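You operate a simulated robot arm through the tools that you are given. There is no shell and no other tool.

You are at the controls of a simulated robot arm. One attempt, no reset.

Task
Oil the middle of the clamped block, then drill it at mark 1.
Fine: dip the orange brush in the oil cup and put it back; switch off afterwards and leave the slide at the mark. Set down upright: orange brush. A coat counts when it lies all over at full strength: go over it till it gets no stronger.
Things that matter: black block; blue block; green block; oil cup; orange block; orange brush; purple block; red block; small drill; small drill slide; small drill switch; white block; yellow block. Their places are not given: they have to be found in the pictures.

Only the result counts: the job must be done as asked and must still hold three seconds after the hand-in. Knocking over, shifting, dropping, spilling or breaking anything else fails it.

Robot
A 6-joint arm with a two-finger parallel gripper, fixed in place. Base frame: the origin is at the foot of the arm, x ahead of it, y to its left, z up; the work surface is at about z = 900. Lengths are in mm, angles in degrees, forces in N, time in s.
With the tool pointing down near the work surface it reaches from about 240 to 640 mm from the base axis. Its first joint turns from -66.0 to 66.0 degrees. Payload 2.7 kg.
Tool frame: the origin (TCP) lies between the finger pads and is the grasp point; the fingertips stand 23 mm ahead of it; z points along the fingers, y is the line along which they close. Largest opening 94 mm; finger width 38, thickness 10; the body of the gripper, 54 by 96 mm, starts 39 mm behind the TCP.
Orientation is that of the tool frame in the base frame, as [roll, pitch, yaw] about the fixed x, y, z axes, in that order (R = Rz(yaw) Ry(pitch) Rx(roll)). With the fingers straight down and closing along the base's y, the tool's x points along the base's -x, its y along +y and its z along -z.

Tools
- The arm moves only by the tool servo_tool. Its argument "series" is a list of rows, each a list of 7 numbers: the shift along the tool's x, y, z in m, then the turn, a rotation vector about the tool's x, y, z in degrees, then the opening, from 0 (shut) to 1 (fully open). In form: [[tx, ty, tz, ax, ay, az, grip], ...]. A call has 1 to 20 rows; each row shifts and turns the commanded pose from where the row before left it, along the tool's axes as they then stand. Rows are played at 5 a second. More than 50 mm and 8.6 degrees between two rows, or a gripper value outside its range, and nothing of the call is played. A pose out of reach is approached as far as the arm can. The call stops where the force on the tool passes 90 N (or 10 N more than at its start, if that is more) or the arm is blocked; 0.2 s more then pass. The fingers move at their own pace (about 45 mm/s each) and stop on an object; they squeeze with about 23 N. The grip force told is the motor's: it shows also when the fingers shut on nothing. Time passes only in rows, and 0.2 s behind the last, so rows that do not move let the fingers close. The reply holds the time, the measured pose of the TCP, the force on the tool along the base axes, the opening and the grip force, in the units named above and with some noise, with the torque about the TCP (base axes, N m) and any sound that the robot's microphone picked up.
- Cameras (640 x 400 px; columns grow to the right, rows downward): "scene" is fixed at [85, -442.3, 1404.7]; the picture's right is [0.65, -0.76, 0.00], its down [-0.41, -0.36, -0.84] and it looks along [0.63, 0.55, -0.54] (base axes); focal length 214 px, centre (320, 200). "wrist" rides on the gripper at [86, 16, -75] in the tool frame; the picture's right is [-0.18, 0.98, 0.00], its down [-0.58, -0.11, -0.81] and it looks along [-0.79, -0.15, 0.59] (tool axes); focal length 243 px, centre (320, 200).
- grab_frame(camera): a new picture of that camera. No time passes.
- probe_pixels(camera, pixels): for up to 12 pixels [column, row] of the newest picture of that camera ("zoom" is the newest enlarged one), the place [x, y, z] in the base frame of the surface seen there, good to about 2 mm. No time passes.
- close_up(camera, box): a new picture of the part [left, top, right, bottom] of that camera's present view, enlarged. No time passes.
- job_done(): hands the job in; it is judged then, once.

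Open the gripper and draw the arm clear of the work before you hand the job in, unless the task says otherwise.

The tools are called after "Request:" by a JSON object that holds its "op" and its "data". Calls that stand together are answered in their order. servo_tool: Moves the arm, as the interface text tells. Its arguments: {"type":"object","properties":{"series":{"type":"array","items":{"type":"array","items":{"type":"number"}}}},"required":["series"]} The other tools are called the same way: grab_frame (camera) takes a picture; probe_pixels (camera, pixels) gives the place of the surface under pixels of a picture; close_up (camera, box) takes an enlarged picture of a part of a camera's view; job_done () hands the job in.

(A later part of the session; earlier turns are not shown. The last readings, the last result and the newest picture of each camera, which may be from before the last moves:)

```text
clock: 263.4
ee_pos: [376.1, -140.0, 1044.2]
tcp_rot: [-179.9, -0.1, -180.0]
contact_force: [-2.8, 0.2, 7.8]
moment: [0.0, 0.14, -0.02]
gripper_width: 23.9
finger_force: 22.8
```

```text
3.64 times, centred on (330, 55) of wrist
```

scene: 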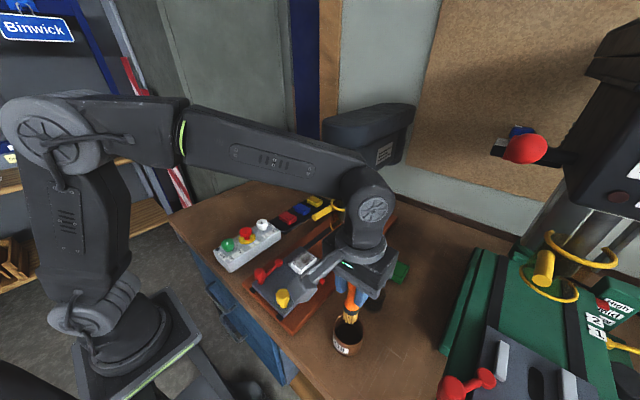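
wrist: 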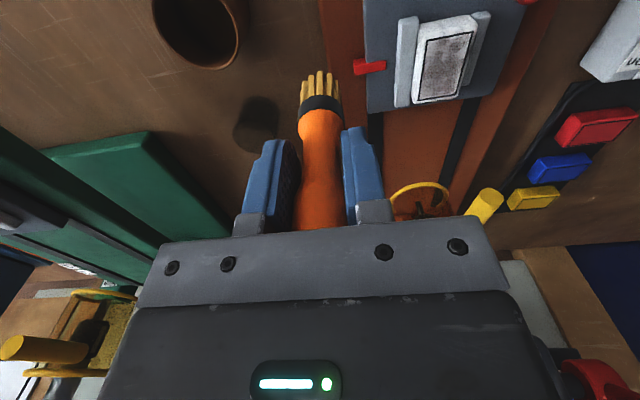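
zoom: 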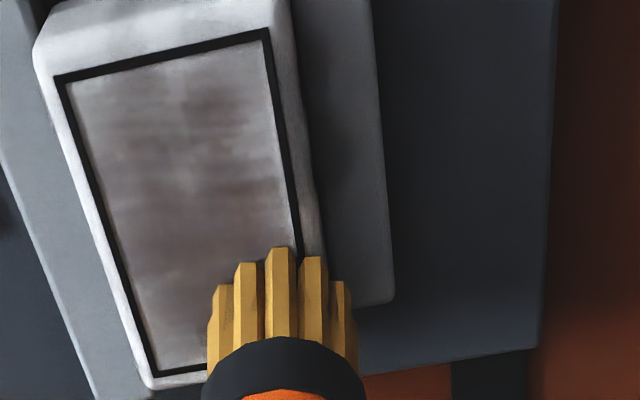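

Good. Now the crosswise lines from the far to the near end, extending to the rims.

Request:
{"op": "servo_tool", "data": {"series": [[0, -0.008, 0, 0, 0, 0, 0], [0, -0.008, 0, 0, 0, 0, 0], [0, -0.008, 0, 0, 0, 0, 0], [0, 0.008, 0, 0, 0, 0, 0], [0, 0.008, 0, 0, 0, 0, 0], [0.004, 0.008, 0, 0, 0, 0, 0], [0, -0.008, 0, 0, 0, 0, 0], [0, -0.008, 0, 0, 0, 0, 0], [0.004, -0.008, 0, 0, 0, 0, 0], [0, 0.008, 0, 0, 0, 0, 0], [0, 0.008, 0, 0, 0, 0, 0], [0.004, 0.008, 0, 0, 0, 0, 0], [0, -0.008, 0, 0, 0, 0, 0], [0, -0.008, 0, 0, 0, 0, 0], [0.004, -0.008, 0, 0, 0, 0, 0], [0, 0.008, 0, 0, 0, 0, 0], [0, 0.008, 0, 0, 0, 0, 0], [0.004, 0.008, 0, 0, 0, 0, 0], [0, -0.008, 0, 0, 0, 0, 0], [0, -0.008, 0, 0, 0, 0, 0]]}}

Request:
{"op": "servo_tool", "data": {"series": [[0.004, -0.008, 0, 0, 0, 0, 0], [0, 0.008, 0, 0, 0, 0, 0], [0, 0.008, 0, 0, 0, 0, 0], [0.004, 0.008, 0, 0, 0, 0, 0], [0, -0.008, 0, 0, 0, 0, 0], [0, -0.008, 0, 0, 0, 0, 0], [0.004, -0.008, 0, 0, 0, 0, 0], [0, 0.008, 0, 0, 0, 0, 0], [0, 0.008, 0, 0, 0, 0, 0], [0.004, 0.008, 0, 0, 0, 0, 0], [0, -0.008, 0, 0, 0, 0, 0], [0, -0.008, 0, 0, 0, 0, 0], [0.004, -0.008, 0, 0, 0, 0, 0], [0, 0.008, 0, 0, 0, 0, 0], [0, 0.008, 0, 0, 0, 0, 0], [0.002, 0.008, 0, 0, 0, 0, 0], [0, -0.008, 0, 0, 0, 0, 0], [0, -0.008, 0, 0, 0, 0, 0], [0.001, -0.008, 0, 0, 0, 0, 0]]}}

Request:
{"op": "servo_tool", "data": {"series": [[0, 0.008, 0, 0, 0, 0, 0], [0, 0.008, 0, 0, 0, 0, 0], [0, 0.008, 0, 0, 0, 0, 0], [0, -0.008, 0, 0, 0, 0, 0], [0, -0.008, 0, 0, 0, 0, 0], [0, -0.008, 0, 0, 0, 0, 0], [-0.003, 0.008, 0, 0, 0, 0, 0], [0, 0.008, 0, 0, 0, 0, 0], [0, 0.008, 0, 0, 0, 0, 0], [0, 0, -0.012, 0, 0, 0, 0], [0, 0, -0.015, 0, 0, 0, 0], [0.003, -0.02, -0.02, 0, 0, 0, 0], [0.003, -0.03, 0, 0, 0, 0, 0], [0, -0.03, 0, 0, 0, 0, 0], [0, -0.031, 0, 0, 0, 0, 0], [0, 0, 0, 0, 0, 0, 0]]}}

Request:
{"op": "grab_frame", "data": {"camera": "wrist"}}

Request:
{"op": "close_up", "data": {"camera": "wrist", "box": [405, 10, 485, 110]}}

Request:
{"op": "close_up", "data": {"camera": "scene", "box": [290, 248, 320, 275]}}

```text
clock: 267.6
ee_pos: [355.4, -156.2, 1043.2]
tcp_rot: [180.0, -0.1, -180.0]
contact_force: [0.4, 2.7, 6.2]
moment: [0.16, -0.04, 0.06]
gripper_width: 23.9
finger_force: 23.6
```

```text
clock: 271.6
ee_pos: [332.9, -165.6, 1043.5]
tcp_rot: [-179.9, -0.1, -179.8]
contact_force: [0.6, -0.6, 0.3]
moment: [-0.02, -0.01, -0.02]
gripper_width: 23.8
finger_force: 22.8
```

```text
clock: 275.0
ee_pos: [328.8, -253.0, 1090.4]
tcp_rot: [-179.9, -0.1, 180.0]
contact_force: [-0.5, -0.7, 0.0]
moment: [-0.02, -0.02, 0.02]
gripper_width: 24.1
finger_force: 23.1
```

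```text
taken
```

wrist: 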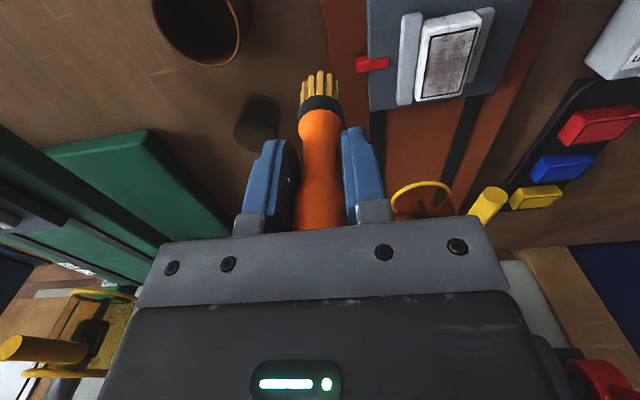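

```text
4.00 times, centred on (445, 60) of wrist
```

zoom: 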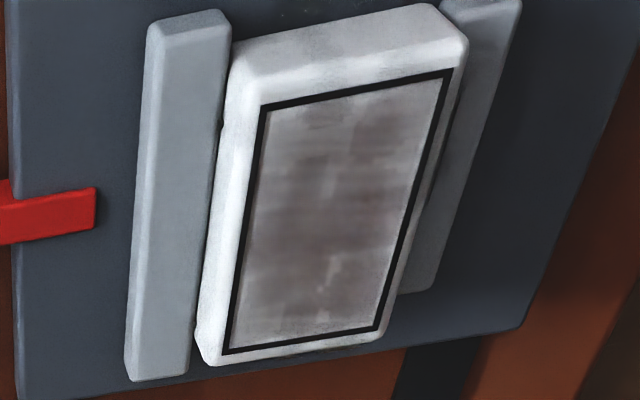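

```text
14.81 times, centred on (305, 262) of scene
```

zoom: 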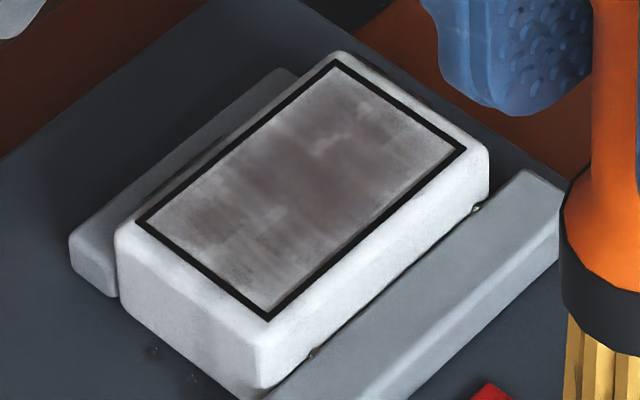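

The pattern in the middle no longer changes between inspections (same mottling at clock 236 and 275), but the rims look lighter. I do one more dip and work right along the frame lines to see if they can get stronger.

Request:
{"op": "servo_tool", "data": {"series": [[0.0077, -0.018, 0, 0, 0, 0, 0], [0.0077, -0.018, 0, 0, 0, 0, 0], [0.0077, -0.018, 0, 0, 0, 0, 0], [0.0077, -0.018, 0, 0, 0, 0, 0], [0.0077, -0.018, 0, 0, 0, 0, 0], [0, 0, 0, 0, 0, 0, 0], [0, 0, 0.015, 0, 0, 0, 0], [0, 0, 0.015, 0, 0, 0, 0], [0, 0, 0.015, 0, 0, 0, 0], [0, 0, 0.015, 0, 0, 0, 0], [0, 0, 0.015, 0, 0, 0, 0], [0, 0, 0.012, 0, 0, 0, 0], [0, 0, 0.008, 0, 0, 0, 0], [0, 0, 0, 0, 0, 0, 0], [0, 0, 0, 0, 0, 0, 0], [0, 0, 0, 0, 0, 0, 0]]}}

Request:
{"op": "servo_tool", "data": {"series": [[0, 0, -0.006, 0, 0, 0, 0], [0, 0, -0.006, 0, 0, 0, 0], [0, 0, -0.008, 0, 0, 0, 0], [0, 0, 0, 0, 0, 0, 0], [0, 0, 0, 0, 0, 0, 0], [0, 0, 0, 0, 0, 0, 0], [0, 0, 0, 0, 0, 0, 0], [0, 0, 0, 0, 0, 0, 0], [0, 0, -0.01, 0, 0, 0, 0], [0, 0, 0, 0, 0, 0, 0], [0, 0, 0, 0, 0, 0, 0], [0, 0, 0, 0, 0, 0, 0], [0, 0, -0.015, 0, 0, 0, 0], [0, 0, -0.015, 0, 0, 0, 0], [0, 0, -0.015, 0, 0, 0, 0], [0, 0, -0.018, 0, 0, 0, 0], [0, 0, 0, 0, 0, 0, 0]]}}

Request:
{"op": "servo_tool", "data": {"series": [[-0.004, 0.0173, 0, 0, 0, 0, 0], [-0.004, 0.0173, 0, 0, 0, 0, 0], [-0.004, 0.0173, 0, 0, 0, 0, 0], [-0.004, 0.0173, 0, 0, 0, 0, 0], [-0.004, 0.0173, 0, 0, 0, 0, 0], [-0.004, 0.0173, 0, 0, 0, 0, 0], [-0.004, 0.0173, 0, 0, 0, 0, 0], [-0.004, 0.0173, 0, 0, 0, 0, 0], [-0.004, 0.0173, 0, 0, 0, 0, 0], [-0.004, 0.0173, 0, 0, 0, 0, 0], [-0.003, 0.017, 0, 0, 0, 0, 0], [0, 0, 0.015, 0, 0, 0, 0], [0, 0, 0.015, 0, 0, 0, 0], [0, 0, 0.0135, 0, 0, 0, 0], [0, 0, 0.0008, 0, 0, 0, 0], [0, 0, 0, 0, 0, 0, 0]]}}

Request:
{"op": "servo_tool", "data": {"series": [[0, 0, 0.0006, 0, 0, 0, 0], [0, 0, 0.0004, 0, 0, 0, 0], [0, 0, 0, 0, 0, 0, 0]]}}

```text
clock: 278.4
ee_pos: [290.7, -341.5, 995.9]
tcp_rot: [-179.8, 0.0, 179.9]
contact_force: [-1.2, -0.2, -0.5]
moment: [0.02, -0.02, 0.01]
gripper_width: 24.0
finger_force: 23.4
```

```text
clock: 282.0
ee_pos: [291.4, -341.9, 1089.1]
tcp_rot: [-179.9, 0.0, -180.0]
contact_force: [0.2, 0.1, -0.5]
moment: [-0.03, -0.04, 0.01]
gripper_width: 23.8
finger_force: 22.7
```

```text
clock: 285.4
ee_pos: [335.1, -151.1, 1044.1]
tcp_rot: [-179.9, 0.0, -180.0]
contact_force: [0.6, 0.4, -1.4]
moment: [0.03, 0.04, 0.02]
gripper_width: 24.1
finger_force: 22.8
```

```text
clock: 286.2
ee_pos: [335.4, -150.6, 1043.2]
tcp_rot: [-179.8, 0.2, -179.9]
contact_force: [-1.8, 0.3, 10.0]
moment: [0.03, 0.1, 0.0]
gripper_width: 24.1
finger_force: 23.9
```

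Contact at 10 N. I work along the near frame line (x≈331), then the y=−138 line, the far line and the y=−165 line.

Request:
{"op": "servo_tool", "data": {"series": [[0.004, 0.004, 0, 0, 0, 0, 0], [0, 0.008, 0, 0, 0, 0, 0], [0, -0.008, 0, 0, 0, 0, 0], [0, -0.008, 0, 0, 0, 0, 0], [0, -0.008, 0, 0, 0, 0, 0], [0, 0.008, 0, 0, 0, 0, 0], [0, 0.008, 0, 0, 0, 0, 0], [0, 0.008, 0, 0, 0, 0, 0], [0, -0.008, 0, 0, 0, 0, 0], [0, -0.008, 0, 0, 0, 0, 0], [0, -0.008, 0, 0, 0, 0, 0], [0, 0.008, 0, 0, 0, 0, 0], [0, 0.008, 0, 0, 0, 0, 0], [0, 0.008, 0, 0, 0, 0, 0], [-0.003, -0.008, 0, 0, 0, 0, 0], [0, -0.008, 0, 0, 0, 0, 0], [0, -0.008, 0, 0, 0, 0, 0], [0, 0.008, 0, 0, 0, 0, 0], [0, 0.008, 0, 0, 0, 0, 0], [0, 0.008, 0, 0, 0, 0, 0]]}}

Request:
{"op": "servo_tool", "data": {"series": [[-0.008, 0, 0, 0, 0, 0, 0], [-0.008, 0, 0, 0, 0, 0, 0], [-0.008, 0, 0, 0, 0, 0, 0], [-0.008, 0, 0, 0, 0, 0, 0], [-0.008, 0, 0, 0, 0, 0, 0], [0.008, 0, 0, 0, 0, 0, 0], [0.008, 0, 0, 0, 0, 0, 0], [0.008, 0, 0, 0, 0, 0, 0], [0.008, 0, 0, 0, 0, 0, 0], [0.008, 0, 0, 0, 0, 0, 0], [-0.008, 0.001, 0, 0, 0, 0, 0], [-0.008, 0, 0, 0, 0, 0, 0], [-0.008, 0, 0, 0, 0, 0, 0], [-0.008, 0, 0, 0, 0, 0, 0], [-0.008, 0, 0, 0, 0, 0, 0], [-0.003, -0.004, 0, 0, 0, 0, 0], [0, -0.007, 0, 0, 0, 0, 0], [0, -0.007, 0, 0, 0, 0, 0], [0, -0.007, 0, 0, 0, 0, 0], [0, 0, 0, 0, 0, 0, 0]]}}

Request:
{"op": "servo_tool", "data": {"series": [[0, 0.008, 0, 0, 0, 0, 0], [0, 0.008, 0, 0, 0, 0, 0], [0, 0.008, 0, 0, 0, 0, 0], [0, -0.008, 0, 0, 0, 0, 0], [0, -0.008, 0, 0, 0, 0, 0], [0, -0.008, 0, 0, 0, 0, 0], [0, 0.008, 0, 0, 0, 0, 0], [0, 0.008, 0, 0, 0, 0, 0], [0, 0.008, 0, 0, 0, 0, 0], [0.003, -0.008, 0, 0, 0, 0, 0], [0, -0.008, 0, 0, 0, 0, 0], [0, -0.008, 0, 0, 0, 0, 0], [0.008, 0, 0, 0, 0, 0, 0], [0.008, 0, 0, 0, 0, 0, 0], [0.008, 0, 0, 0, 0, 0, 0], [0.008, 0, 0, 0, 0, 0, 0], [0.008, 0, 0, 0, 0, 0, 0], [-0.008, 0, 0, 0, 0, 0, 0], [-0.008, 0, 0, 0, 0, 0, 0], [-0.008, 0, 0, 0, 0, 0, 0]]}}

Request:
{"op": "close_up", "data": {"camera": "scene", "box": [290, 248, 320, 275]}}

Request:
{"op": "close_up", "data": {"camera": "wrist", "box": [260, 0, 400, 110]}}

```text
clock: 290.4
ee_pos: [332.9, -140.5, 1043.4]
tcp_rot: [-179.8, 0.0, -180.0]
contact_force: [0.1, -4.3, 13.2]
moment: [-0.23, -0.06, 0.01]
gripper_width: 23.9
finger_force: 22.7
```

```text
clock: 294.6
ee_pos: [375.9, -163.6, 1042.5]
tcp_rot: [-179.9, 0.1, -179.9]
contact_force: [0.7, 3.0, 14.0]
moment: [0.16, -0.13, 0.02]
gripper_width: 24.1
finger_force: 23.0
```

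```text
clock: 298.8
ee_pos: [357.6, -163.9, 1042.8]
tcp_rot: [-179.9, -0.1, -180.0]
contact_force: [-2.6, 0.1, 8.2]
moment: [-0.04, 0.22, -0.02]
gripper_width: 24.0
finger_force: 22.5
```

```text
14.81 times, centred on (305, 262) of scene
```

zoom: 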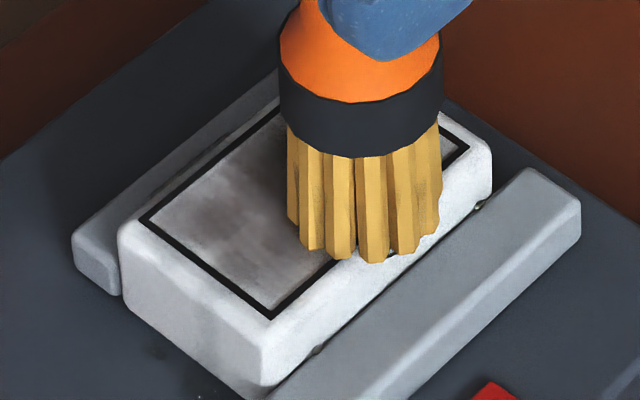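

```text
3.64 times, centred on (330, 55) of wrist
```

zoom: 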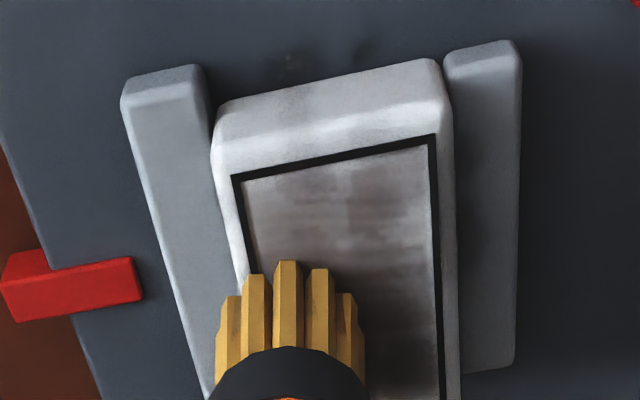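

I lift and compare from the same viewpoint again.

Request:
{"op": "servo_tool", "data": {"series": [[0.008, 0.004, 0, 0, 0, 0, 0], [0.008, 0.004, 0, 0, 0, 0, 0], [-0.008, 0.004, 0, 0, 0, 0, 0], [-0.008, -0.004, 0, 0, 0, 0, 0], [-0.008, 0.004, 0, 0, 0, 0, 0], [-0.008, -0.004, 0, 0, 0, 0, 0], [0.008, 0.004, 0, 0, 0, 0, 0], [0.008, 0.002, 0, 0, 0, 0, 0], [0, 0, -0.012, 0, 0, 0, 0], [0, 0, -0.015, 0, 0, 0, 0], [0.01, -0.02, -0.02, 0, 0, 0, 0], [0.01, -0.03, 0, 0, 0, 0, 0], [0.01, -0.03, 0, 0, 0, 0, 0], [0, -0.018, 0, 0, 0, 0, 0], [0, 0, 0, 0, 0, 0, 0]]}}

Request:
{"op": "grab_frame", "data": {"camera": "wrist"}}

Request:
{"op": "close_up", "data": {"camera": "wrist", "box": [405, 10, 485, 110]}}

Request:
{"op": "close_up", "data": {"camera": "scene", "box": [290, 248, 320, 275]}}

```text
clock: 302.0
ee_pos: [327.7, -248.7, 1090.7]
tcp_rot: [-179.9, 0.0, 180.0]
contact_force: [1.1, 0.2, 0.4]
moment: [-0.02, -0.04, 0.01]
gripper_width: 23.7
finger_force: 22.7
```

```text
taken
```

wrist: 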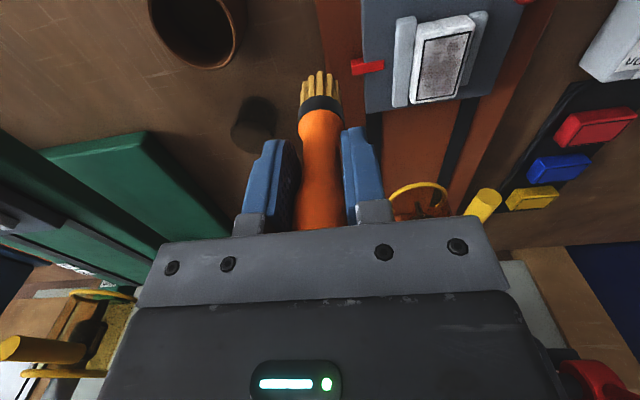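

```text
4.00 times, centred on (445, 60) of wrist
```

zoom: 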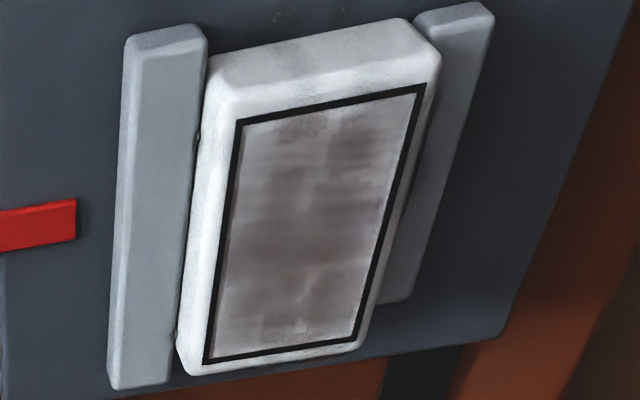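

```text
14.81 times, centred on (305, 262) of scene
```

zoom: 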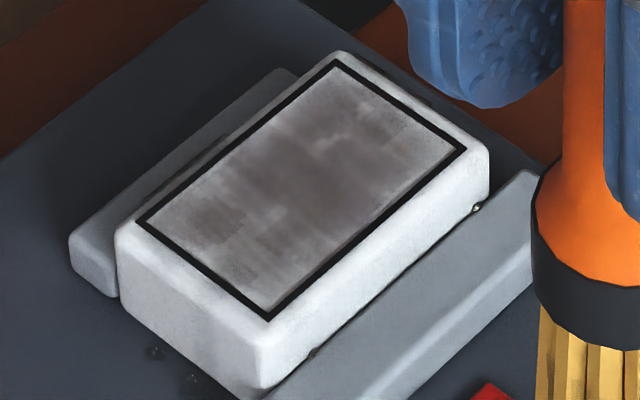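

The coat looks the same as at the last inspection — it gets no stronger. Now I put the brush back: move above the jar at (402,−339.5), tip well above its rim.

Request:
{"op": "servo_tool", "data": {"series": [[-0.0124, -0.015, 0, 0, 0, 0, 0], [-0.0124, -0.015, 0, 0, 0, 0, 0], [-0.0124, -0.015, 0, 0, 0, 0, 0], [-0.0124, -0.015, 0, 0, 0, 0, 0], [-0.0124, -0.015, 0, 0, 0, 0, 0], [-0.0123, -0.0155, 0, 0, 0, 0, 0], [0, 0, 0, 0, 0, 0, 0], [0, 0, 0.01, 0, 0, 0, 0], [0, 0, 0.01, 0, 0, 0, 0], [0, 0, 0.01, 0, 0, 0, 0], [0, 0, 0, 0, 0, 0, 0]]}}

Request:
{"op": "grab_frame", "data": {"camera": "wrist"}}

Request:
{"op": "close_up", "data": {"camera": "scene", "box": [350, 255, 400, 315]}}

Request:
{"op": "close_up", "data": {"camera": "wrist", "box": [270, 20, 370, 110]}}

```text
clock: 304.4
ee_pos: [402.0, -336.8, 1061.0]
tcp_rot: [-180.0, 0.0, -179.9]
contact_force: [0.0, 0.5, -1.5]
moment: [-0.01, 0.0, 0.0]
gripper_width: 24.1
finger_force: 24.0
```

```text
taken
```

wrist: 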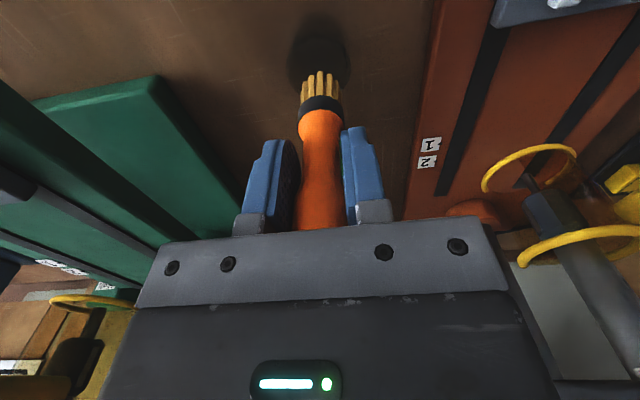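

```text
6.67 times, centred on (375, 285) of scene
```

zoom: 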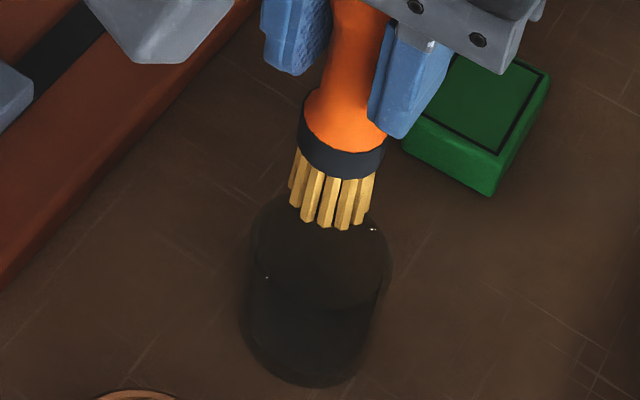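

```text
4.44 times, centred on (320, 65) of wrist
```

zoom: 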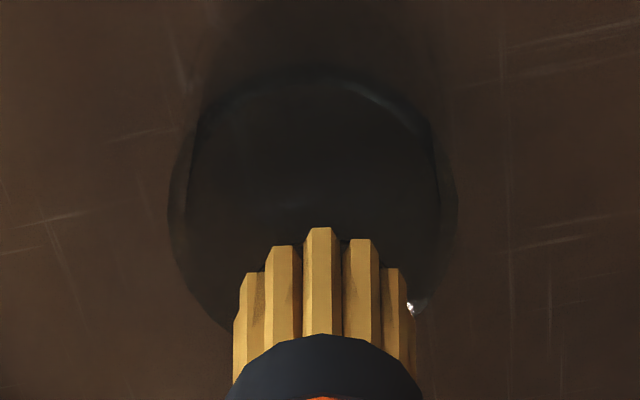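

The brush is nearly centred over the jar (about 1 mm off in y). I correct by −1 mm and lower it to about 4 mm above the jar floor.

Request:
{"op": "servo_tool", "data": {"series": [[0, -0.001, 0.01, 0, 0, 0, 0], [0, 0, 0.01, 0, 0, 0, 0], [0, 0, 0.01, 0, 0, 0, 0], [0, 0, 0.01, 0, 0, 0, 0], [0, 0, 0.01, 0, 0, 0, 0], [0, 0, 0.01, 0, 0, 0, 0], [0, 0, 0.007, 0, 0, 0, 0], [0, 0, 0, 0, 0, 0, 0]]}}

Request:
{"op": "close_up", "data": {"camera": "scene", "box": [350, 255, 400, 315]}}

Request:
{"op": "close_up", "data": {"camera": "wrist", "box": [270, 20, 370, 110]}}

```text
clock: 306.2
ee_pos: [402.6, -338.9, 993.0]
tcp_rot: [-179.9, 0.0, -180.0]
contact_force: [0.6, 0.1, 0.4]
moment: [-0.02, 0.0, -0.01]
gripper_width: 24.1
finger_force: 22.6
```

```text
6.67 times, centred on (375, 285) of scene
```

zoom: 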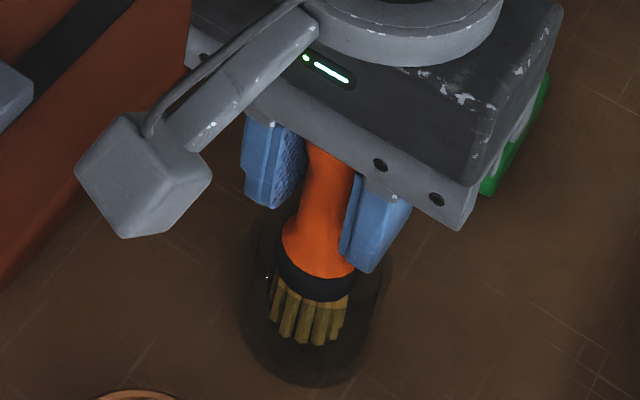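

```text
4.44 times, centred on (320, 65) of wrist
```

zoom: 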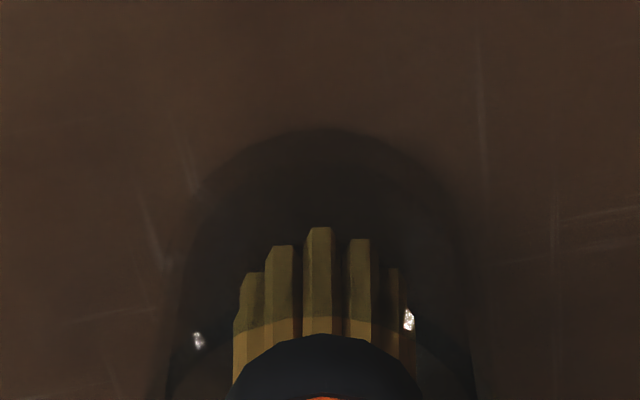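

The bristles are inside the jar, a few mm above the floor. I lower in 1 mm steps watching the force.

Request:
{"op": "servo_tool", "data": {"series": [[0, 0, 0.001, 0, 0, 0, 0], [0, 0, 0.001, 0, 0, 0, 0], [0, 0, 0, 0, 0, 0, 0]]}}

Request:
{"op": "servo_tool", "data": {"series": [[0, 0, 0.001, 0, 0, 0, 0], [0, 0, 0, 0, 0, 0, 0]]}}

Request:
{"op": "servo_tool", "data": {"series": [[0, 0, 0.001, 0, 0, 0, 0], [0, 0, 0, 0, 0, 0, 0]]}}

```text
clock: 307.0
ee_pos: [401.7, -338.5, 992.1]
tcp_rot: [-179.8, 0.0, -179.9]
contact_force: [0.1, 0.0, -0.4]
moment: [0.02, -0.02, -0.03]
gripper_width: 24.0
finger_force: 23.1
```

```text
clock: 307.6
ee_pos: [402.4, -339.3, 990.1]
tcp_rot: [-179.9, 0.0, -179.9]
contact_force: [0.2, 0.4, 0.9]
moment: [0.01, 0.0, -0.03]
gripper_width: 23.9
finger_force: 22.5
```

```text
clock: 308.2
ee_pos: [402.1, -339.8, 991.9]
tcp_rot: [-179.8, 0.1, 180.0]
contact_force: [-1.8, 0.4, 9.1]
moment: [0.01, 0.07, 0.0]
gripper_width: 24.1
finger_force: 22.6
```

The brush stands on the jar floor (9 N). I ease up 0.5 mm and open the fingers gradually.

Request:
{"op": "servo_tool", "data": {"series": [[0, 0, -0.0005, 0, 0, 0, 0], [0, 0, 0, 0, 0, 0, 0], [0, 0, 0, 0, 0, 0, 0.27], [0, 0, 0, 0, 0, 0, 0.3], [0, 0, 0, 0, 0, 0, 0.35], [0, 0, 0, 0, 0, 0, 0.45], [0, 0, 0, 0, 0, 0, 0.6], [0, 0, 0, 0, 0, 0, 0.8], [0, 0, 0, 0, 0, 0, 0.9], [0, 0, 0, 0, 0, 0, 0.9], [0, 0, 0, 0, 0, 0, 0.9]]}}

Request:
{"op": "grab_frame", "data": {"camera": "wrist"}}

Request:
{"op": "close_up", "data": {"camera": "scene", "box": [350, 255, 400, 315]}}

```text
clock: 310.6
ee_pos: [403.0, -339.7, 990.9]
tcp_rot: [-179.9, 0.1, -180.0]
contact_force: [-1.1, 1.1, 10.0]
moment: [0.0, -0.05, 0.01]
gripper_width: 84.7
finger_force: 0.1
```

```text
taken
```

wrist: 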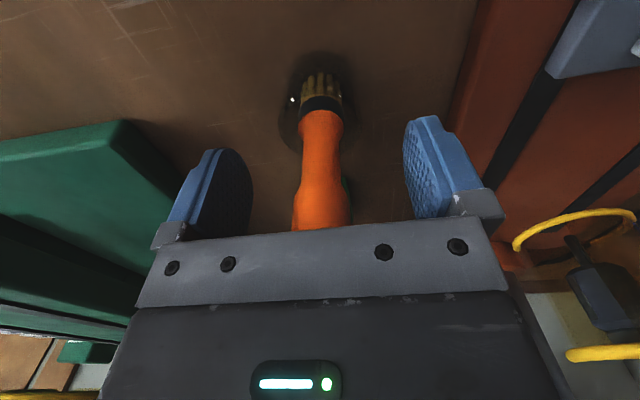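

```text
6.67 times, centred on (375, 285) of scene
```

zoom: 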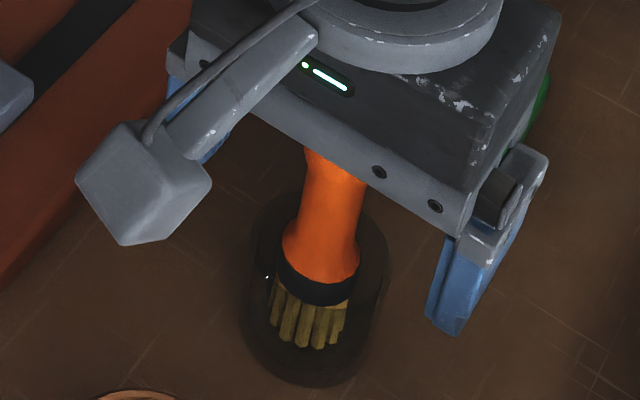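

The brush stands upright; the palm still presses its top (10 N). I raise the gripper straight up.

Request:
{"op": "servo_tool", "data": {"series": [[0, 0, -0.002, 0, 0, 0, 0.9], [0, 0, -0.003, 0, 0, 0, 0.9], [0, 0, -0.005, 0, 0, 0, 0.9], [0, 0, -0.01, 0, 0, 0, 0.9], [0, 0, -0.02, 0, 0, 0, 0.9], [0, 0, -0.03, 0, 0, 0, 0.9], [0, 0, -0.04, 0, 0, 0, 0.9], [0, 0, -0.04, 0, 0, 0, 0.9], [0, 0, 0, 0, 0, 0, 0.9]]}}

Request:
{"op": "grab_frame", "data": {"camera": "wrist"}}

Request:
{"op": "close_up", "data": {"camera": "scene", "box": [350, 255, 400, 315]}}

```text
clock: 312.6
ee_pos: [402.2, -338.8, 1139.0]
tcp_rot: [-180.0, 0.0, 180.0]
contact_force: [-0.2, -0.4, 0.2]
moment: [0.03, 0.01, 0.02]
gripper_width: 84.5
finger_force: 0.1
```

```text
taken
```

wrist: 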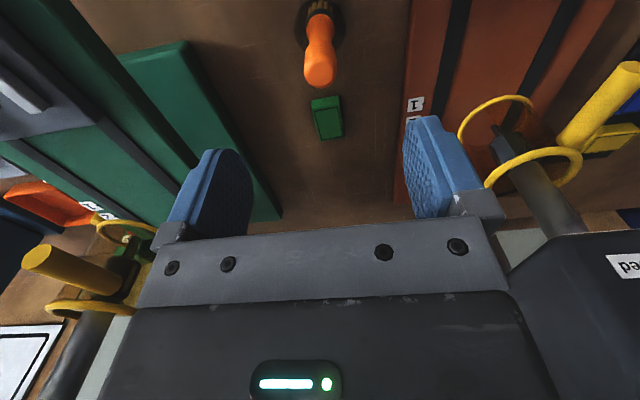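

```text
6.67 times, centred on (375, 285) of scene
```

zoom: 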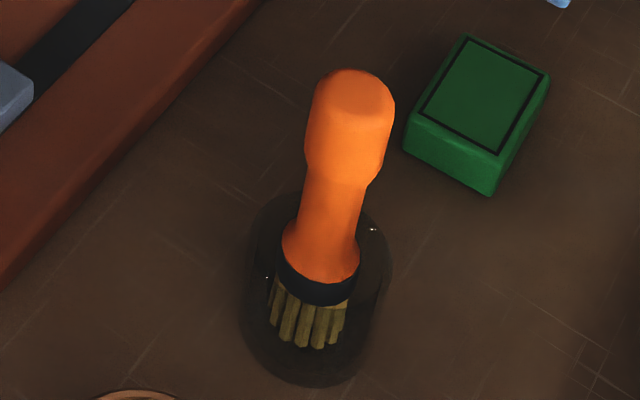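

The brush is back upright in its jar. Next the slide: I look at the marks and pointer in close-up.

Request:
{"op": "close_up", "data": {"camera": "scene", "box": [345, 235, 380, 262]}}

Request:
{"op": "probe_pixels", "data": {"camera": "zoom", "pixels": [[320, 200], [290, 230], [250, 230], [330, 170], [300, 250], [370, 180]]}}

Request:
{"op": "close_up", "data": {"camera": "scene", "box": [300, 262, 340, 292]}}

```text
14.81 times, centred on (362, 248) of scene
```

zoom: 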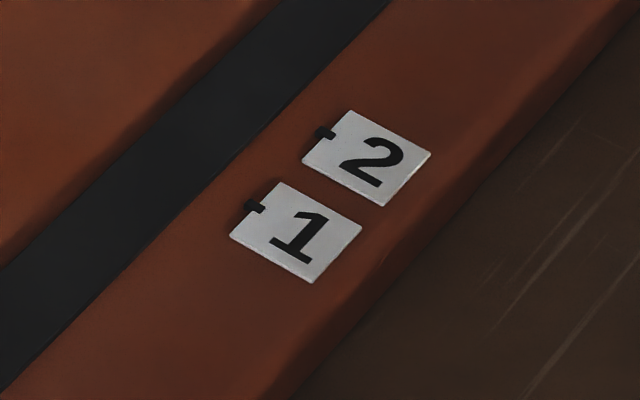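

```text
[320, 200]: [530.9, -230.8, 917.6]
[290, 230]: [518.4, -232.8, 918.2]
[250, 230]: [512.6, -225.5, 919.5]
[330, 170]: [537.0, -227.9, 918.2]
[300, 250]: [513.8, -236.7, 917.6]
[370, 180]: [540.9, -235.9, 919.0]
```

```text
13.33 times, centred on (320, 277) of scene
```

zoom: 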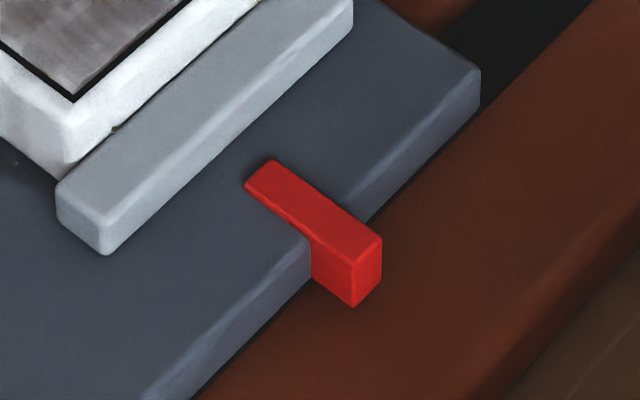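

I probe the ticks at marks 1 and 2 and the pointer's faces.

Request:
{"op": "probe_pixels", "data": {"camera": "zoom", "pixels": [[352, 268], [380, 243], [366, 254], [350, 235], [265, 165], [340, 225], [320, 245], [356, 300], [380, 275], [300, 200], [312, 190], [285, 215]]}}

Request:
{"op": "close_up", "data": {"camera": "scene", "box": [345, 235, 380, 262]}}

Request:
{"op": "probe_pixels", "data": {"camera": "zoom", "pixels": [[255, 208], [248, 205], [262, 210], [325, 133], [318, 130], [332, 136], [271, 183], [230, 233], [345, 112], [303, 158]]}}

```text
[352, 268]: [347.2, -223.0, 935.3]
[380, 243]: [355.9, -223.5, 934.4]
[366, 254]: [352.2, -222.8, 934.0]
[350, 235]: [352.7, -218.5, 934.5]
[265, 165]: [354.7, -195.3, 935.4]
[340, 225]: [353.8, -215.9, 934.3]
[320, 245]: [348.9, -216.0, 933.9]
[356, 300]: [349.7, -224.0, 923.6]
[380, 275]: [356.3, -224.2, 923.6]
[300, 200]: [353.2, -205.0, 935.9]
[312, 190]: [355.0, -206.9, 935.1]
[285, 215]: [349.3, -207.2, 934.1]
```

```text
14.81 times, centred on (362, 248) of scene
```

zoom: 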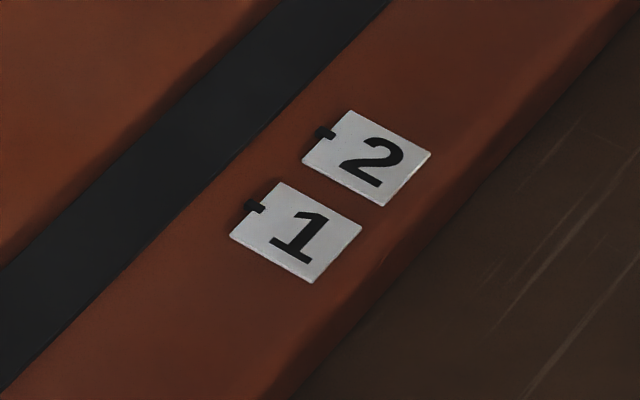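

```text
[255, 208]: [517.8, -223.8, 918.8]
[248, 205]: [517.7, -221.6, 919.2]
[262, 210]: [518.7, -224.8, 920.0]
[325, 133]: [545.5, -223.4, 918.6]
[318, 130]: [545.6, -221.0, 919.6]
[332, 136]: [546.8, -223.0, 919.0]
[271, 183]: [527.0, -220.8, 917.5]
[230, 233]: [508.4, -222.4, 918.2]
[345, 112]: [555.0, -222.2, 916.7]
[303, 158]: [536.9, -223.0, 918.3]
```

Mark 1's tick is at x≈518, the pointer is at x≈352, so the slide must travel about 166 mm. Now I look at the yellow knob in detail.

Request:
{"op": "close_up", "data": {"camera": "scene", "box": [245, 255, 305, 325]}}

Request:
{"op": "probe_pixels", "data": {"camera": "zoom", "pixels": [[313, 195], [313, 210], [335, 200], [290, 200], [313, 230], [300, 245], [325, 245], [313, 255], [340, 215], [285, 215], [313, 270], [150, 120]]}}

```text
5.71 times, centred on (275, 290) of scene
```

zoom: 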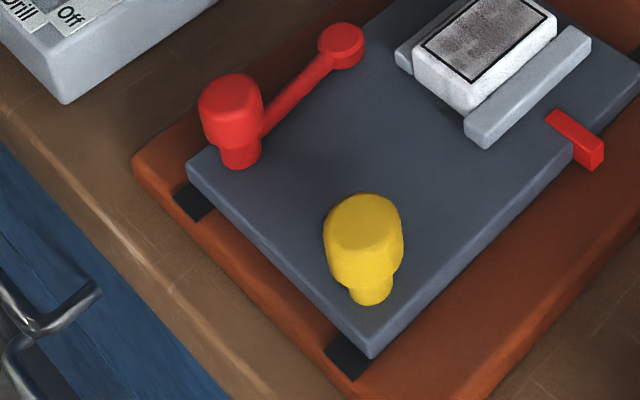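

```text
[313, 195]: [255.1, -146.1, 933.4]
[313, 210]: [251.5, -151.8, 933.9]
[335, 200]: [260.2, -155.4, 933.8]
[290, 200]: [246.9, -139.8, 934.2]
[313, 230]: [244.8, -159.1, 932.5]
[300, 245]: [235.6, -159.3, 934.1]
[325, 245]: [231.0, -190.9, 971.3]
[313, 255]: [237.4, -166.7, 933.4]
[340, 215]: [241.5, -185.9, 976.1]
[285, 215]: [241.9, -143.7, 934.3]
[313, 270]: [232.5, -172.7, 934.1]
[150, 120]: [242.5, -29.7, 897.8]
```

The knob is at zoom (363,240); I probe it properly.

Request:
{"op": "probe_pixels", "data": {"camera": "zoom", "pixels": [[362, 225], [362, 205], [335, 230], [395, 225], [362, 245], [330, 255], [365, 265], [400, 255], [368, 285], [370, 297], [385, 240], [345, 240]]}}

```text
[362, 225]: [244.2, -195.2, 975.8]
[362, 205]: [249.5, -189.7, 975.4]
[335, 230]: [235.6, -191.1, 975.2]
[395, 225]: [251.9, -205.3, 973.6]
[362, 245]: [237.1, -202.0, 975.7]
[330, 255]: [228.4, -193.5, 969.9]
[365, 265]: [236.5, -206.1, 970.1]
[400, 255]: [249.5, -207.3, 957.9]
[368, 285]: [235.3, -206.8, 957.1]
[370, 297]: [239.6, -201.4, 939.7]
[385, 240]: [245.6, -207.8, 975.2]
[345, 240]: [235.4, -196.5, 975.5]
```

The knob's centre is about (243,−196), radius 13, top z 976. I move above it with the fingers opened to about 56 mm.

Request:
{"op": "servo_tool", "data": {"series": [[0.02, 0.018, 0, 0, 0, 0, 0.6], [0.02, 0.018, 0, 0, 0, 0, 0.6], [0.02, 0.018, 0, 0, 0, 0, 0.6], [0.02, 0.018, 0, 0, 0, 0, 0.6], [0.02, 0.018, 0, 0, 0, 0, 0.6], [0.02, 0.018, 0, 0, 0, 0, 0.6], [0.02, 0.018, 0, 0, 0, 0, 0.6], [0.019, 0.017, 0, 0, 0, 0, 0.6], [0, 0, 0.04, 0, 0, 0, 0.6], [0, 0, 0.04, 0, 0, 0, 0.6], [0, 0, 0.03, 0, 0, 0, 0.6], [0, 0, 0, 0, 0, 0, 0.6]]}}

Request:
{"op": "grab_frame", "data": {"camera": "wrist"}}

Request:
{"op": "grab_frame", "data": {"camera": "scene"}}

```text
clock: 315.2
ee_pos: [242.2, -197.3, 1028.8]
tcp_rot: [-179.9, 0.0, -180.0]
contact_force: [0.8, -0.6, 0.4]
moment: [0.03, -0.01, -0.01]
gripper_width: 56.6
finger_force: 0.2
```

```text
taken
```

wrist: 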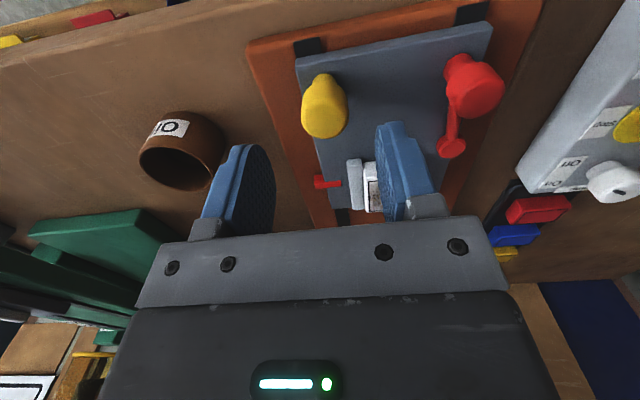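

```text
taken
```

scene: 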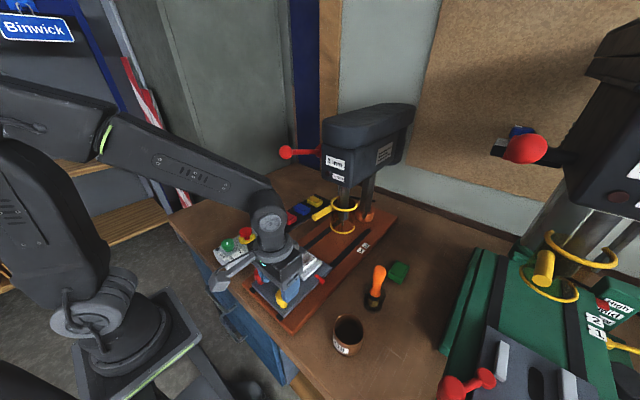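

I probe the knob in the wrist view to centre on it.

Request:
{"op": "probe_pixels", "data": {"camera": "wrist", "pixels": [[324, 125], [303, 110], [346, 110], [324, 105], [304, 95], [345, 95], [324, 80], [324, 135], [310, 130], [340, 130]]}}

```text
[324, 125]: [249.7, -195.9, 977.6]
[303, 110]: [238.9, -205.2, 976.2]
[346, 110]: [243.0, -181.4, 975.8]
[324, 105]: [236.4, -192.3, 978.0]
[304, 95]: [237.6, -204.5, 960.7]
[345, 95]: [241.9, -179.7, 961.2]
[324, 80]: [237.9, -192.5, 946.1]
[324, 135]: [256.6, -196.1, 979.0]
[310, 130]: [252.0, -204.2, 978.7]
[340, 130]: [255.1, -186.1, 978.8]
```

Knob centre is about (244,−194). I shift +2 mm in y, descend to z≈964 and close on the knob.

Request:
{"op": "servo_tool", "data": {"series": [[-0.001, 0.002, 0.01, 0, 0, 0, 0.6], [0, 0, 0.015, 0, 0, 0, 0.6], [0, 0, 0.015, 0, 0, 0, 0.6], [0, 0, 0.015, 0, 0, 0, 0.6], [0, 0, 0.009, 0, 0, 0, 0.6], [0, 0, 0, 0, 0, 0, 0.6], [0, 0, 0, 0, 0, 0, 0.3], [0, 0, 0, 0, 0, 0, 0.1], [0, 0, 0, 0, 0, 0, 0], [0, 0, 0, 0, 0, 0, 0], [0, 0, 0, 0, 0, 0, 0]]}}

Request:
{"op": "grab_frame", "data": {"camera": "wrist"}}

Request:
{"op": "grab_frame", "data": {"camera": "scene"}}

```text
clock: 317.6
ee_pos: [244.5, -193.4, 965.3]
tcp_rot: [-179.9, 0.0, -179.9]
contact_force: [1.7, 5.0, -5.9]
moment: [0.04, -0.2, 0.01]
gripper_width: 29.6
finger_force: 44.7
```

```text
taken
```

wrist: 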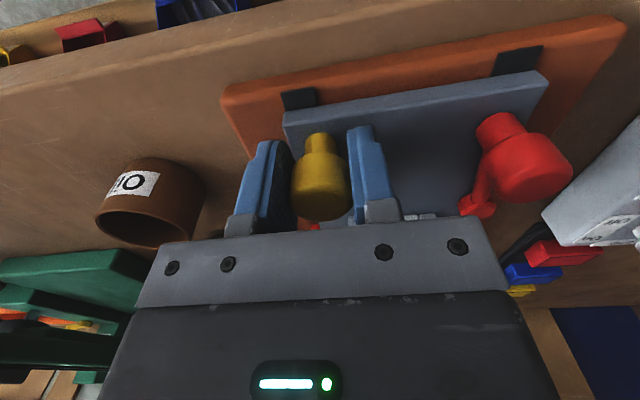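

```text
taken
```

scene: 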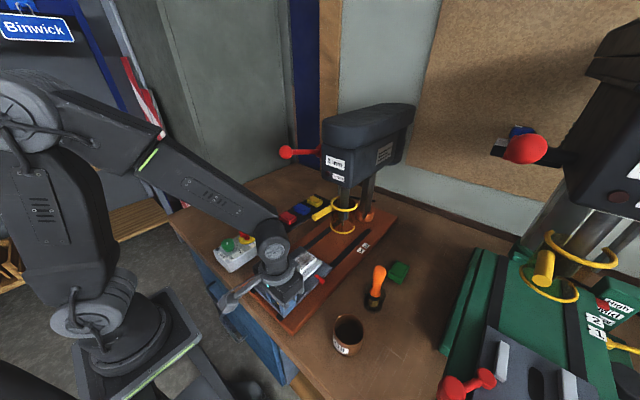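

The knob is held (29.6 mm). I push the slide toward +x in steps of 8 mm, first 80 mm.

Request:
{"op": "servo_tool", "data": {"series": [[-0.004, 0, 0, 0, 0, 0, 0], [-0.006, 0, 0, 0, 0, 0, 0], [-0.008, 0, 0, 0, 0, 0, 0], [-0.008, 0, 0, 0, 0, 0, 0], [-0.008, 0, 0, 0, 0, 0, 0], [-0.008, 0, 0, 0, 0, 0, 0], [-0.008, 0, 0, 0, 0, 0, 0], [-0.008, 0, 0, 0, 0, 0, 0], [-0.008, 0, 0, 0, 0, 0, 0], [-0.008, 0, 0, 0, 0, 0, 0], [-0.006, 0, 0, 0, 0, 0, 0], [0, 0, 0, 0, 0, 0, 0]]}}

Request:
{"op": "grab_frame", "data": {"camera": "scene"}}

Request:
{"op": "grab_frame", "data": {"camera": "wrist"}}

```text
clock: 320.2
ee_pos: [323.3, -193.3, 966.7]
tcp_rot: [-179.9, -0.1, 180.0]
contact_force: [-2.8, 12.4, -11.8]
moment: [0.15, 0.4, 0.08]
gripper_width: 29.6
finger_force: 45.2
```

```text
taken
```

scene: 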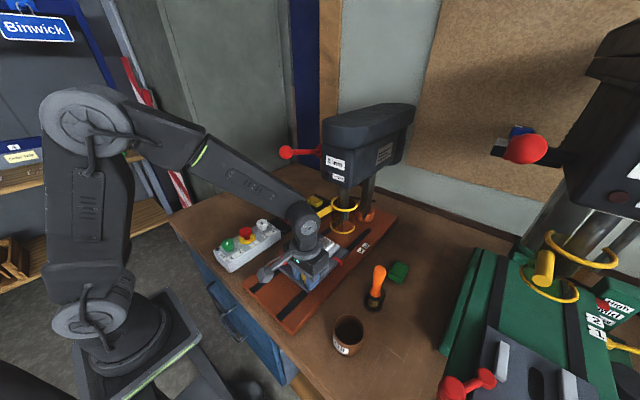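

```text
taken
```

wrist: 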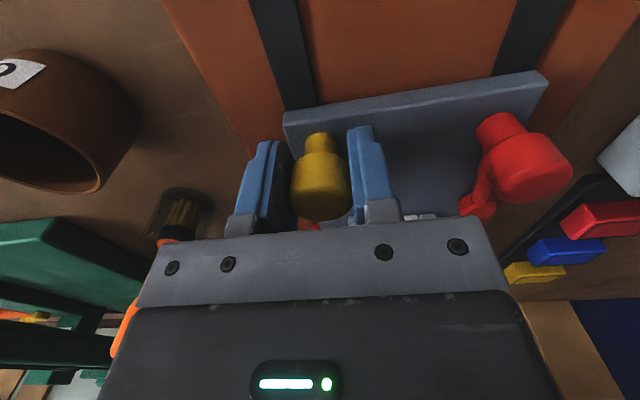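

The slide follows. I correct slightly for the side forces and push another 64 mm, then check the distance to the mark.

Request:
{"op": "servo_tool", "data": {"series": [[-0.004, 0.001, 0.001, 0, 0, 0, 0], [-0.006, 0, 0, 0, 0, 0, 0], [-0.008, 0, 0, 0, 0, 0, 0], [-0.008, 0, 0, 0, 0, 0, 0], [-0.008, 0, 0, 0, 0, 0, 0], [-0.008, 0, 0, 0, 0, 0, 0], [-0.008, 0, 0, 0, 0, 0, 0], [-0.008, 0, 0, 0, 0, 0, 0], [-0.006, 0, 0, 0, 0, 0, 0], [0, 0, 0, 0, 0, 0, 0]]}}

Request:
{"op": "grab_frame", "data": {"camera": "scene"}}

Request:
{"op": "close_up", "data": {"camera": "scene", "box": [290, 180, 390, 280]}}

Request:
{"op": "grab_frame", "data": {"camera": "wrist"}}

```text
clock: 322.4
ee_pos: [387.2, -193.7, 966.2]
tcp_rot: [-179.8, 0.2, 180.0]
contact_force: [-0.8, -5.4, 12.3]
moment: [-0.04, -0.35, 0.07]
gripper_width: 29.4
finger_force: 45.0
```

```text
taken
```

scene: 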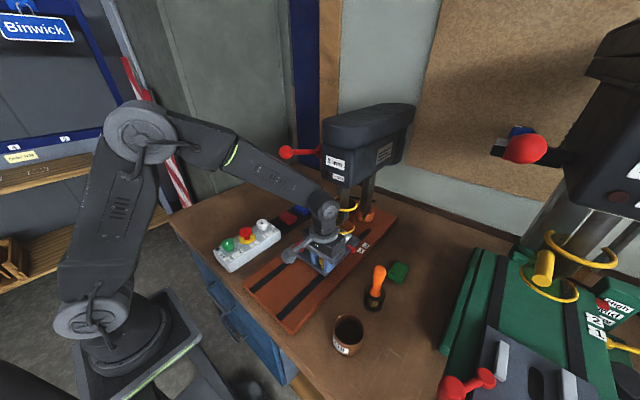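

```text
4.00 times, centred on (340, 230) of scene
```

zoom: 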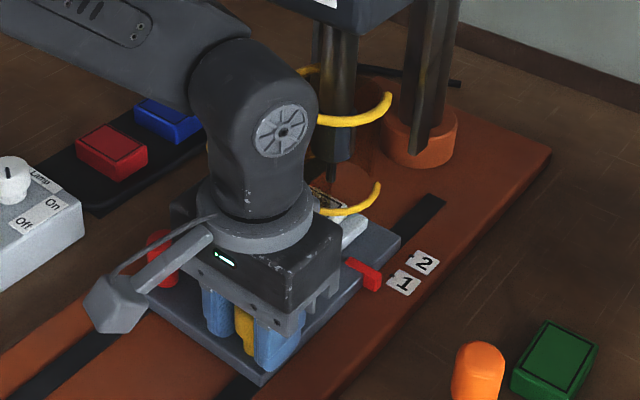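

```text
taken
```

wrist: 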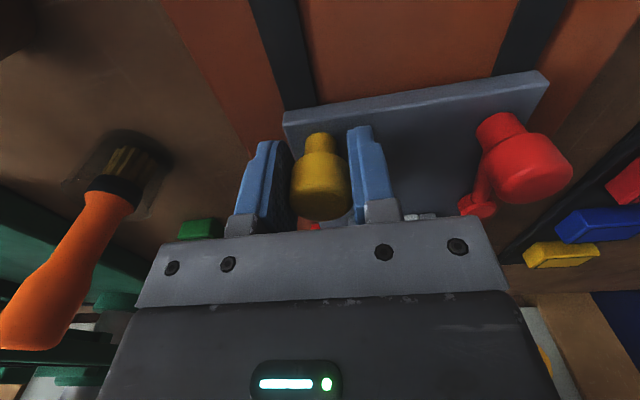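

The pointer is approaching mark 1 (zoom (365,273) vs. (403,283)). I zoom in and probe the pointer's position.

Request:
{"op": "close_up", "data": {"camera": "scene", "box": [335, 235, 370, 262]}}

Request:
{"op": "probe_pixels", "data": {"camera": "zoom", "pixels": [[265, 240], [240, 250], [270, 270], [300, 240], [285, 262], [295, 250], [260, 225], [245, 240], [230, 225], [280, 285], [300, 265], [350, 210]]}}

```text
14.81 times, centred on (352, 248) of scene
```

zoom: 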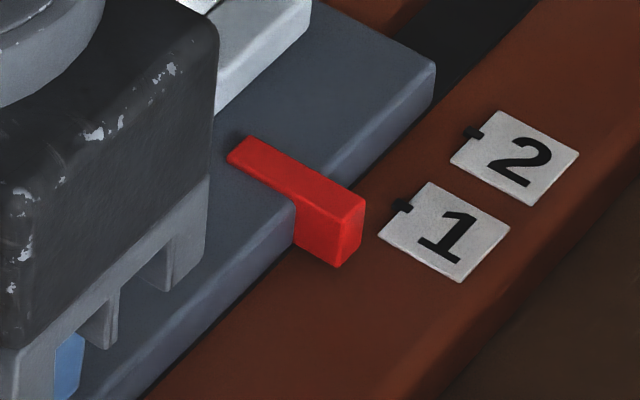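

```text
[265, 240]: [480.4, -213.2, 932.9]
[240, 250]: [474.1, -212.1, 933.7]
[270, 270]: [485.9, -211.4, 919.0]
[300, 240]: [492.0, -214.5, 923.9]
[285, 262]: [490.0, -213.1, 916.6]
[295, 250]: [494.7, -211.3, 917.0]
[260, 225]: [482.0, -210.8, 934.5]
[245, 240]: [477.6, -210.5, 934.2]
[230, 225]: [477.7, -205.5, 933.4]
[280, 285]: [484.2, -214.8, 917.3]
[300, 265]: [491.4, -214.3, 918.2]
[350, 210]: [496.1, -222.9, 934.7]
```

I probe more points on the pointer's end face.

Request:
{"op": "probe_pixels", "data": {"camera": "zoom", "pixels": [[338, 224], [362, 199], [350, 212], [340, 262], [362, 235], [351, 245], [320, 200], [300, 195], [330, 180], [280, 165], [402, 206], [395, 204]]}}

```text
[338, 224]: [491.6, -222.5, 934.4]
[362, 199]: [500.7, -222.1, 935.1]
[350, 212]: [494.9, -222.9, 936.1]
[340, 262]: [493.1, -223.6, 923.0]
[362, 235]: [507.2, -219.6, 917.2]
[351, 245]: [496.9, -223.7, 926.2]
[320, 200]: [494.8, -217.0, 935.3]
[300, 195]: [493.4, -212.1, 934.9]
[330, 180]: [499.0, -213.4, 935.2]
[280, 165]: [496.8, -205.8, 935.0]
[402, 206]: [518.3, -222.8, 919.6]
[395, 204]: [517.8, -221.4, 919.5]
```

Pointer centre is at x≈496.1, tick 1 at 518.0: 22 mm to go. I push 18 mm more, then re-measure.

Request:
{"op": "servo_tool", "data": {"series": [[-0.004, -0.0004, -0.0006, 0, 0, 0, 0], [-0.005, 0, 0, 0, 0, 0, 0], [-0.005, 0, 0, 0, 0, 0, 0], [-0.004, 0, 0, 0, 0, 0, 0], [0, 0, 0, 0, 0, 0, 0]]}}

Request:
{"op": "close_up", "data": {"camera": "scene", "box": [335, 235, 370, 262]}}

Request:
{"op": "probe_pixels", "data": {"camera": "zoom", "pixels": [[390, 178], [412, 155], [402, 167], [393, 215], [414, 190], [360, 150], [340, 140], [452, 206], [410, 205]]}}

```text
clock: 323.6
ee_pos: [406.5, -195.0, 966.1]
tcp_rot: [-179.9, 0.1, 180.0]
contact_force: [1.7, -2.3, 15.6]
moment: [0.12, -0.27, -0.3]
gripper_width: 29.4
finger_force: 44.9
```

```text
14.81 times, centred on (352, 248) of scene
```

zoom: 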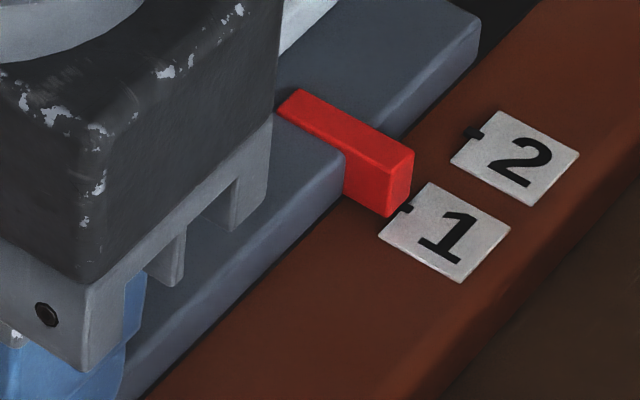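

```text
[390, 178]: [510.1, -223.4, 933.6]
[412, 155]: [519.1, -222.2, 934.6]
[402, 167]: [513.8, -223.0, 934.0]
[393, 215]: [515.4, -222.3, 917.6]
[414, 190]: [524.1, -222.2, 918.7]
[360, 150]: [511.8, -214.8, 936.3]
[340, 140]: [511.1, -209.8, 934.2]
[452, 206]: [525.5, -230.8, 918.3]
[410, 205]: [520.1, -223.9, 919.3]
```

Pointer centre at x≈514.6; 3.4 mm to go. I move 3 mm and relieve the vertical force.

Request:
{"op": "servo_tool", "data": {"series": [[-0.001, 0, -0.001, 0, 0, 0, 0], [-0.001, 0, 0, 0, 0, 0, 0], [-0.001, 0, 0, 0, 0, 0, 0], [0, 0, 0, 0, 0, 0, 0]]}}

Request:
{"op": "close_up", "data": {"camera": "scene", "box": [350, 235, 375, 257]}}

Request:
{"op": "probe_pixels", "data": {"camera": "zoom", "pixels": [[266, 180], [290, 152], [278, 166], [240, 140], [220, 130], [270, 215], [290, 190]]}}

```text
clock: 324.6
ee_pos: [407.1, -193.2, 966.1]
tcp_rot: [-179.9, 0.0, 180.0]
contact_force: [2.9, -6.0, -4.9]
moment: [-0.11, -1.12, 0.04]
gripper_width: 29.4
finger_force: 45.3
```

```text
16.00 times, centred on (362, 246) of scene
```

zoom: 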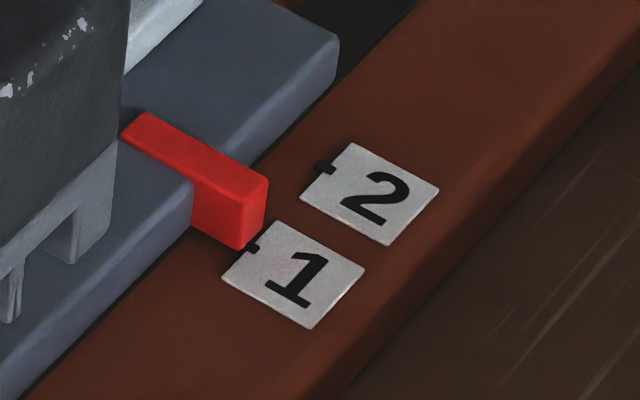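

```text
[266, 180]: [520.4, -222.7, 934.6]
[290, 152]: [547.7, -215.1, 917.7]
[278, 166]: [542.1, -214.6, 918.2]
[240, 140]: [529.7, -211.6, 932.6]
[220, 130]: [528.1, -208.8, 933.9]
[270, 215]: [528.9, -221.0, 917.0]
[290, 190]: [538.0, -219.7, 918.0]
```

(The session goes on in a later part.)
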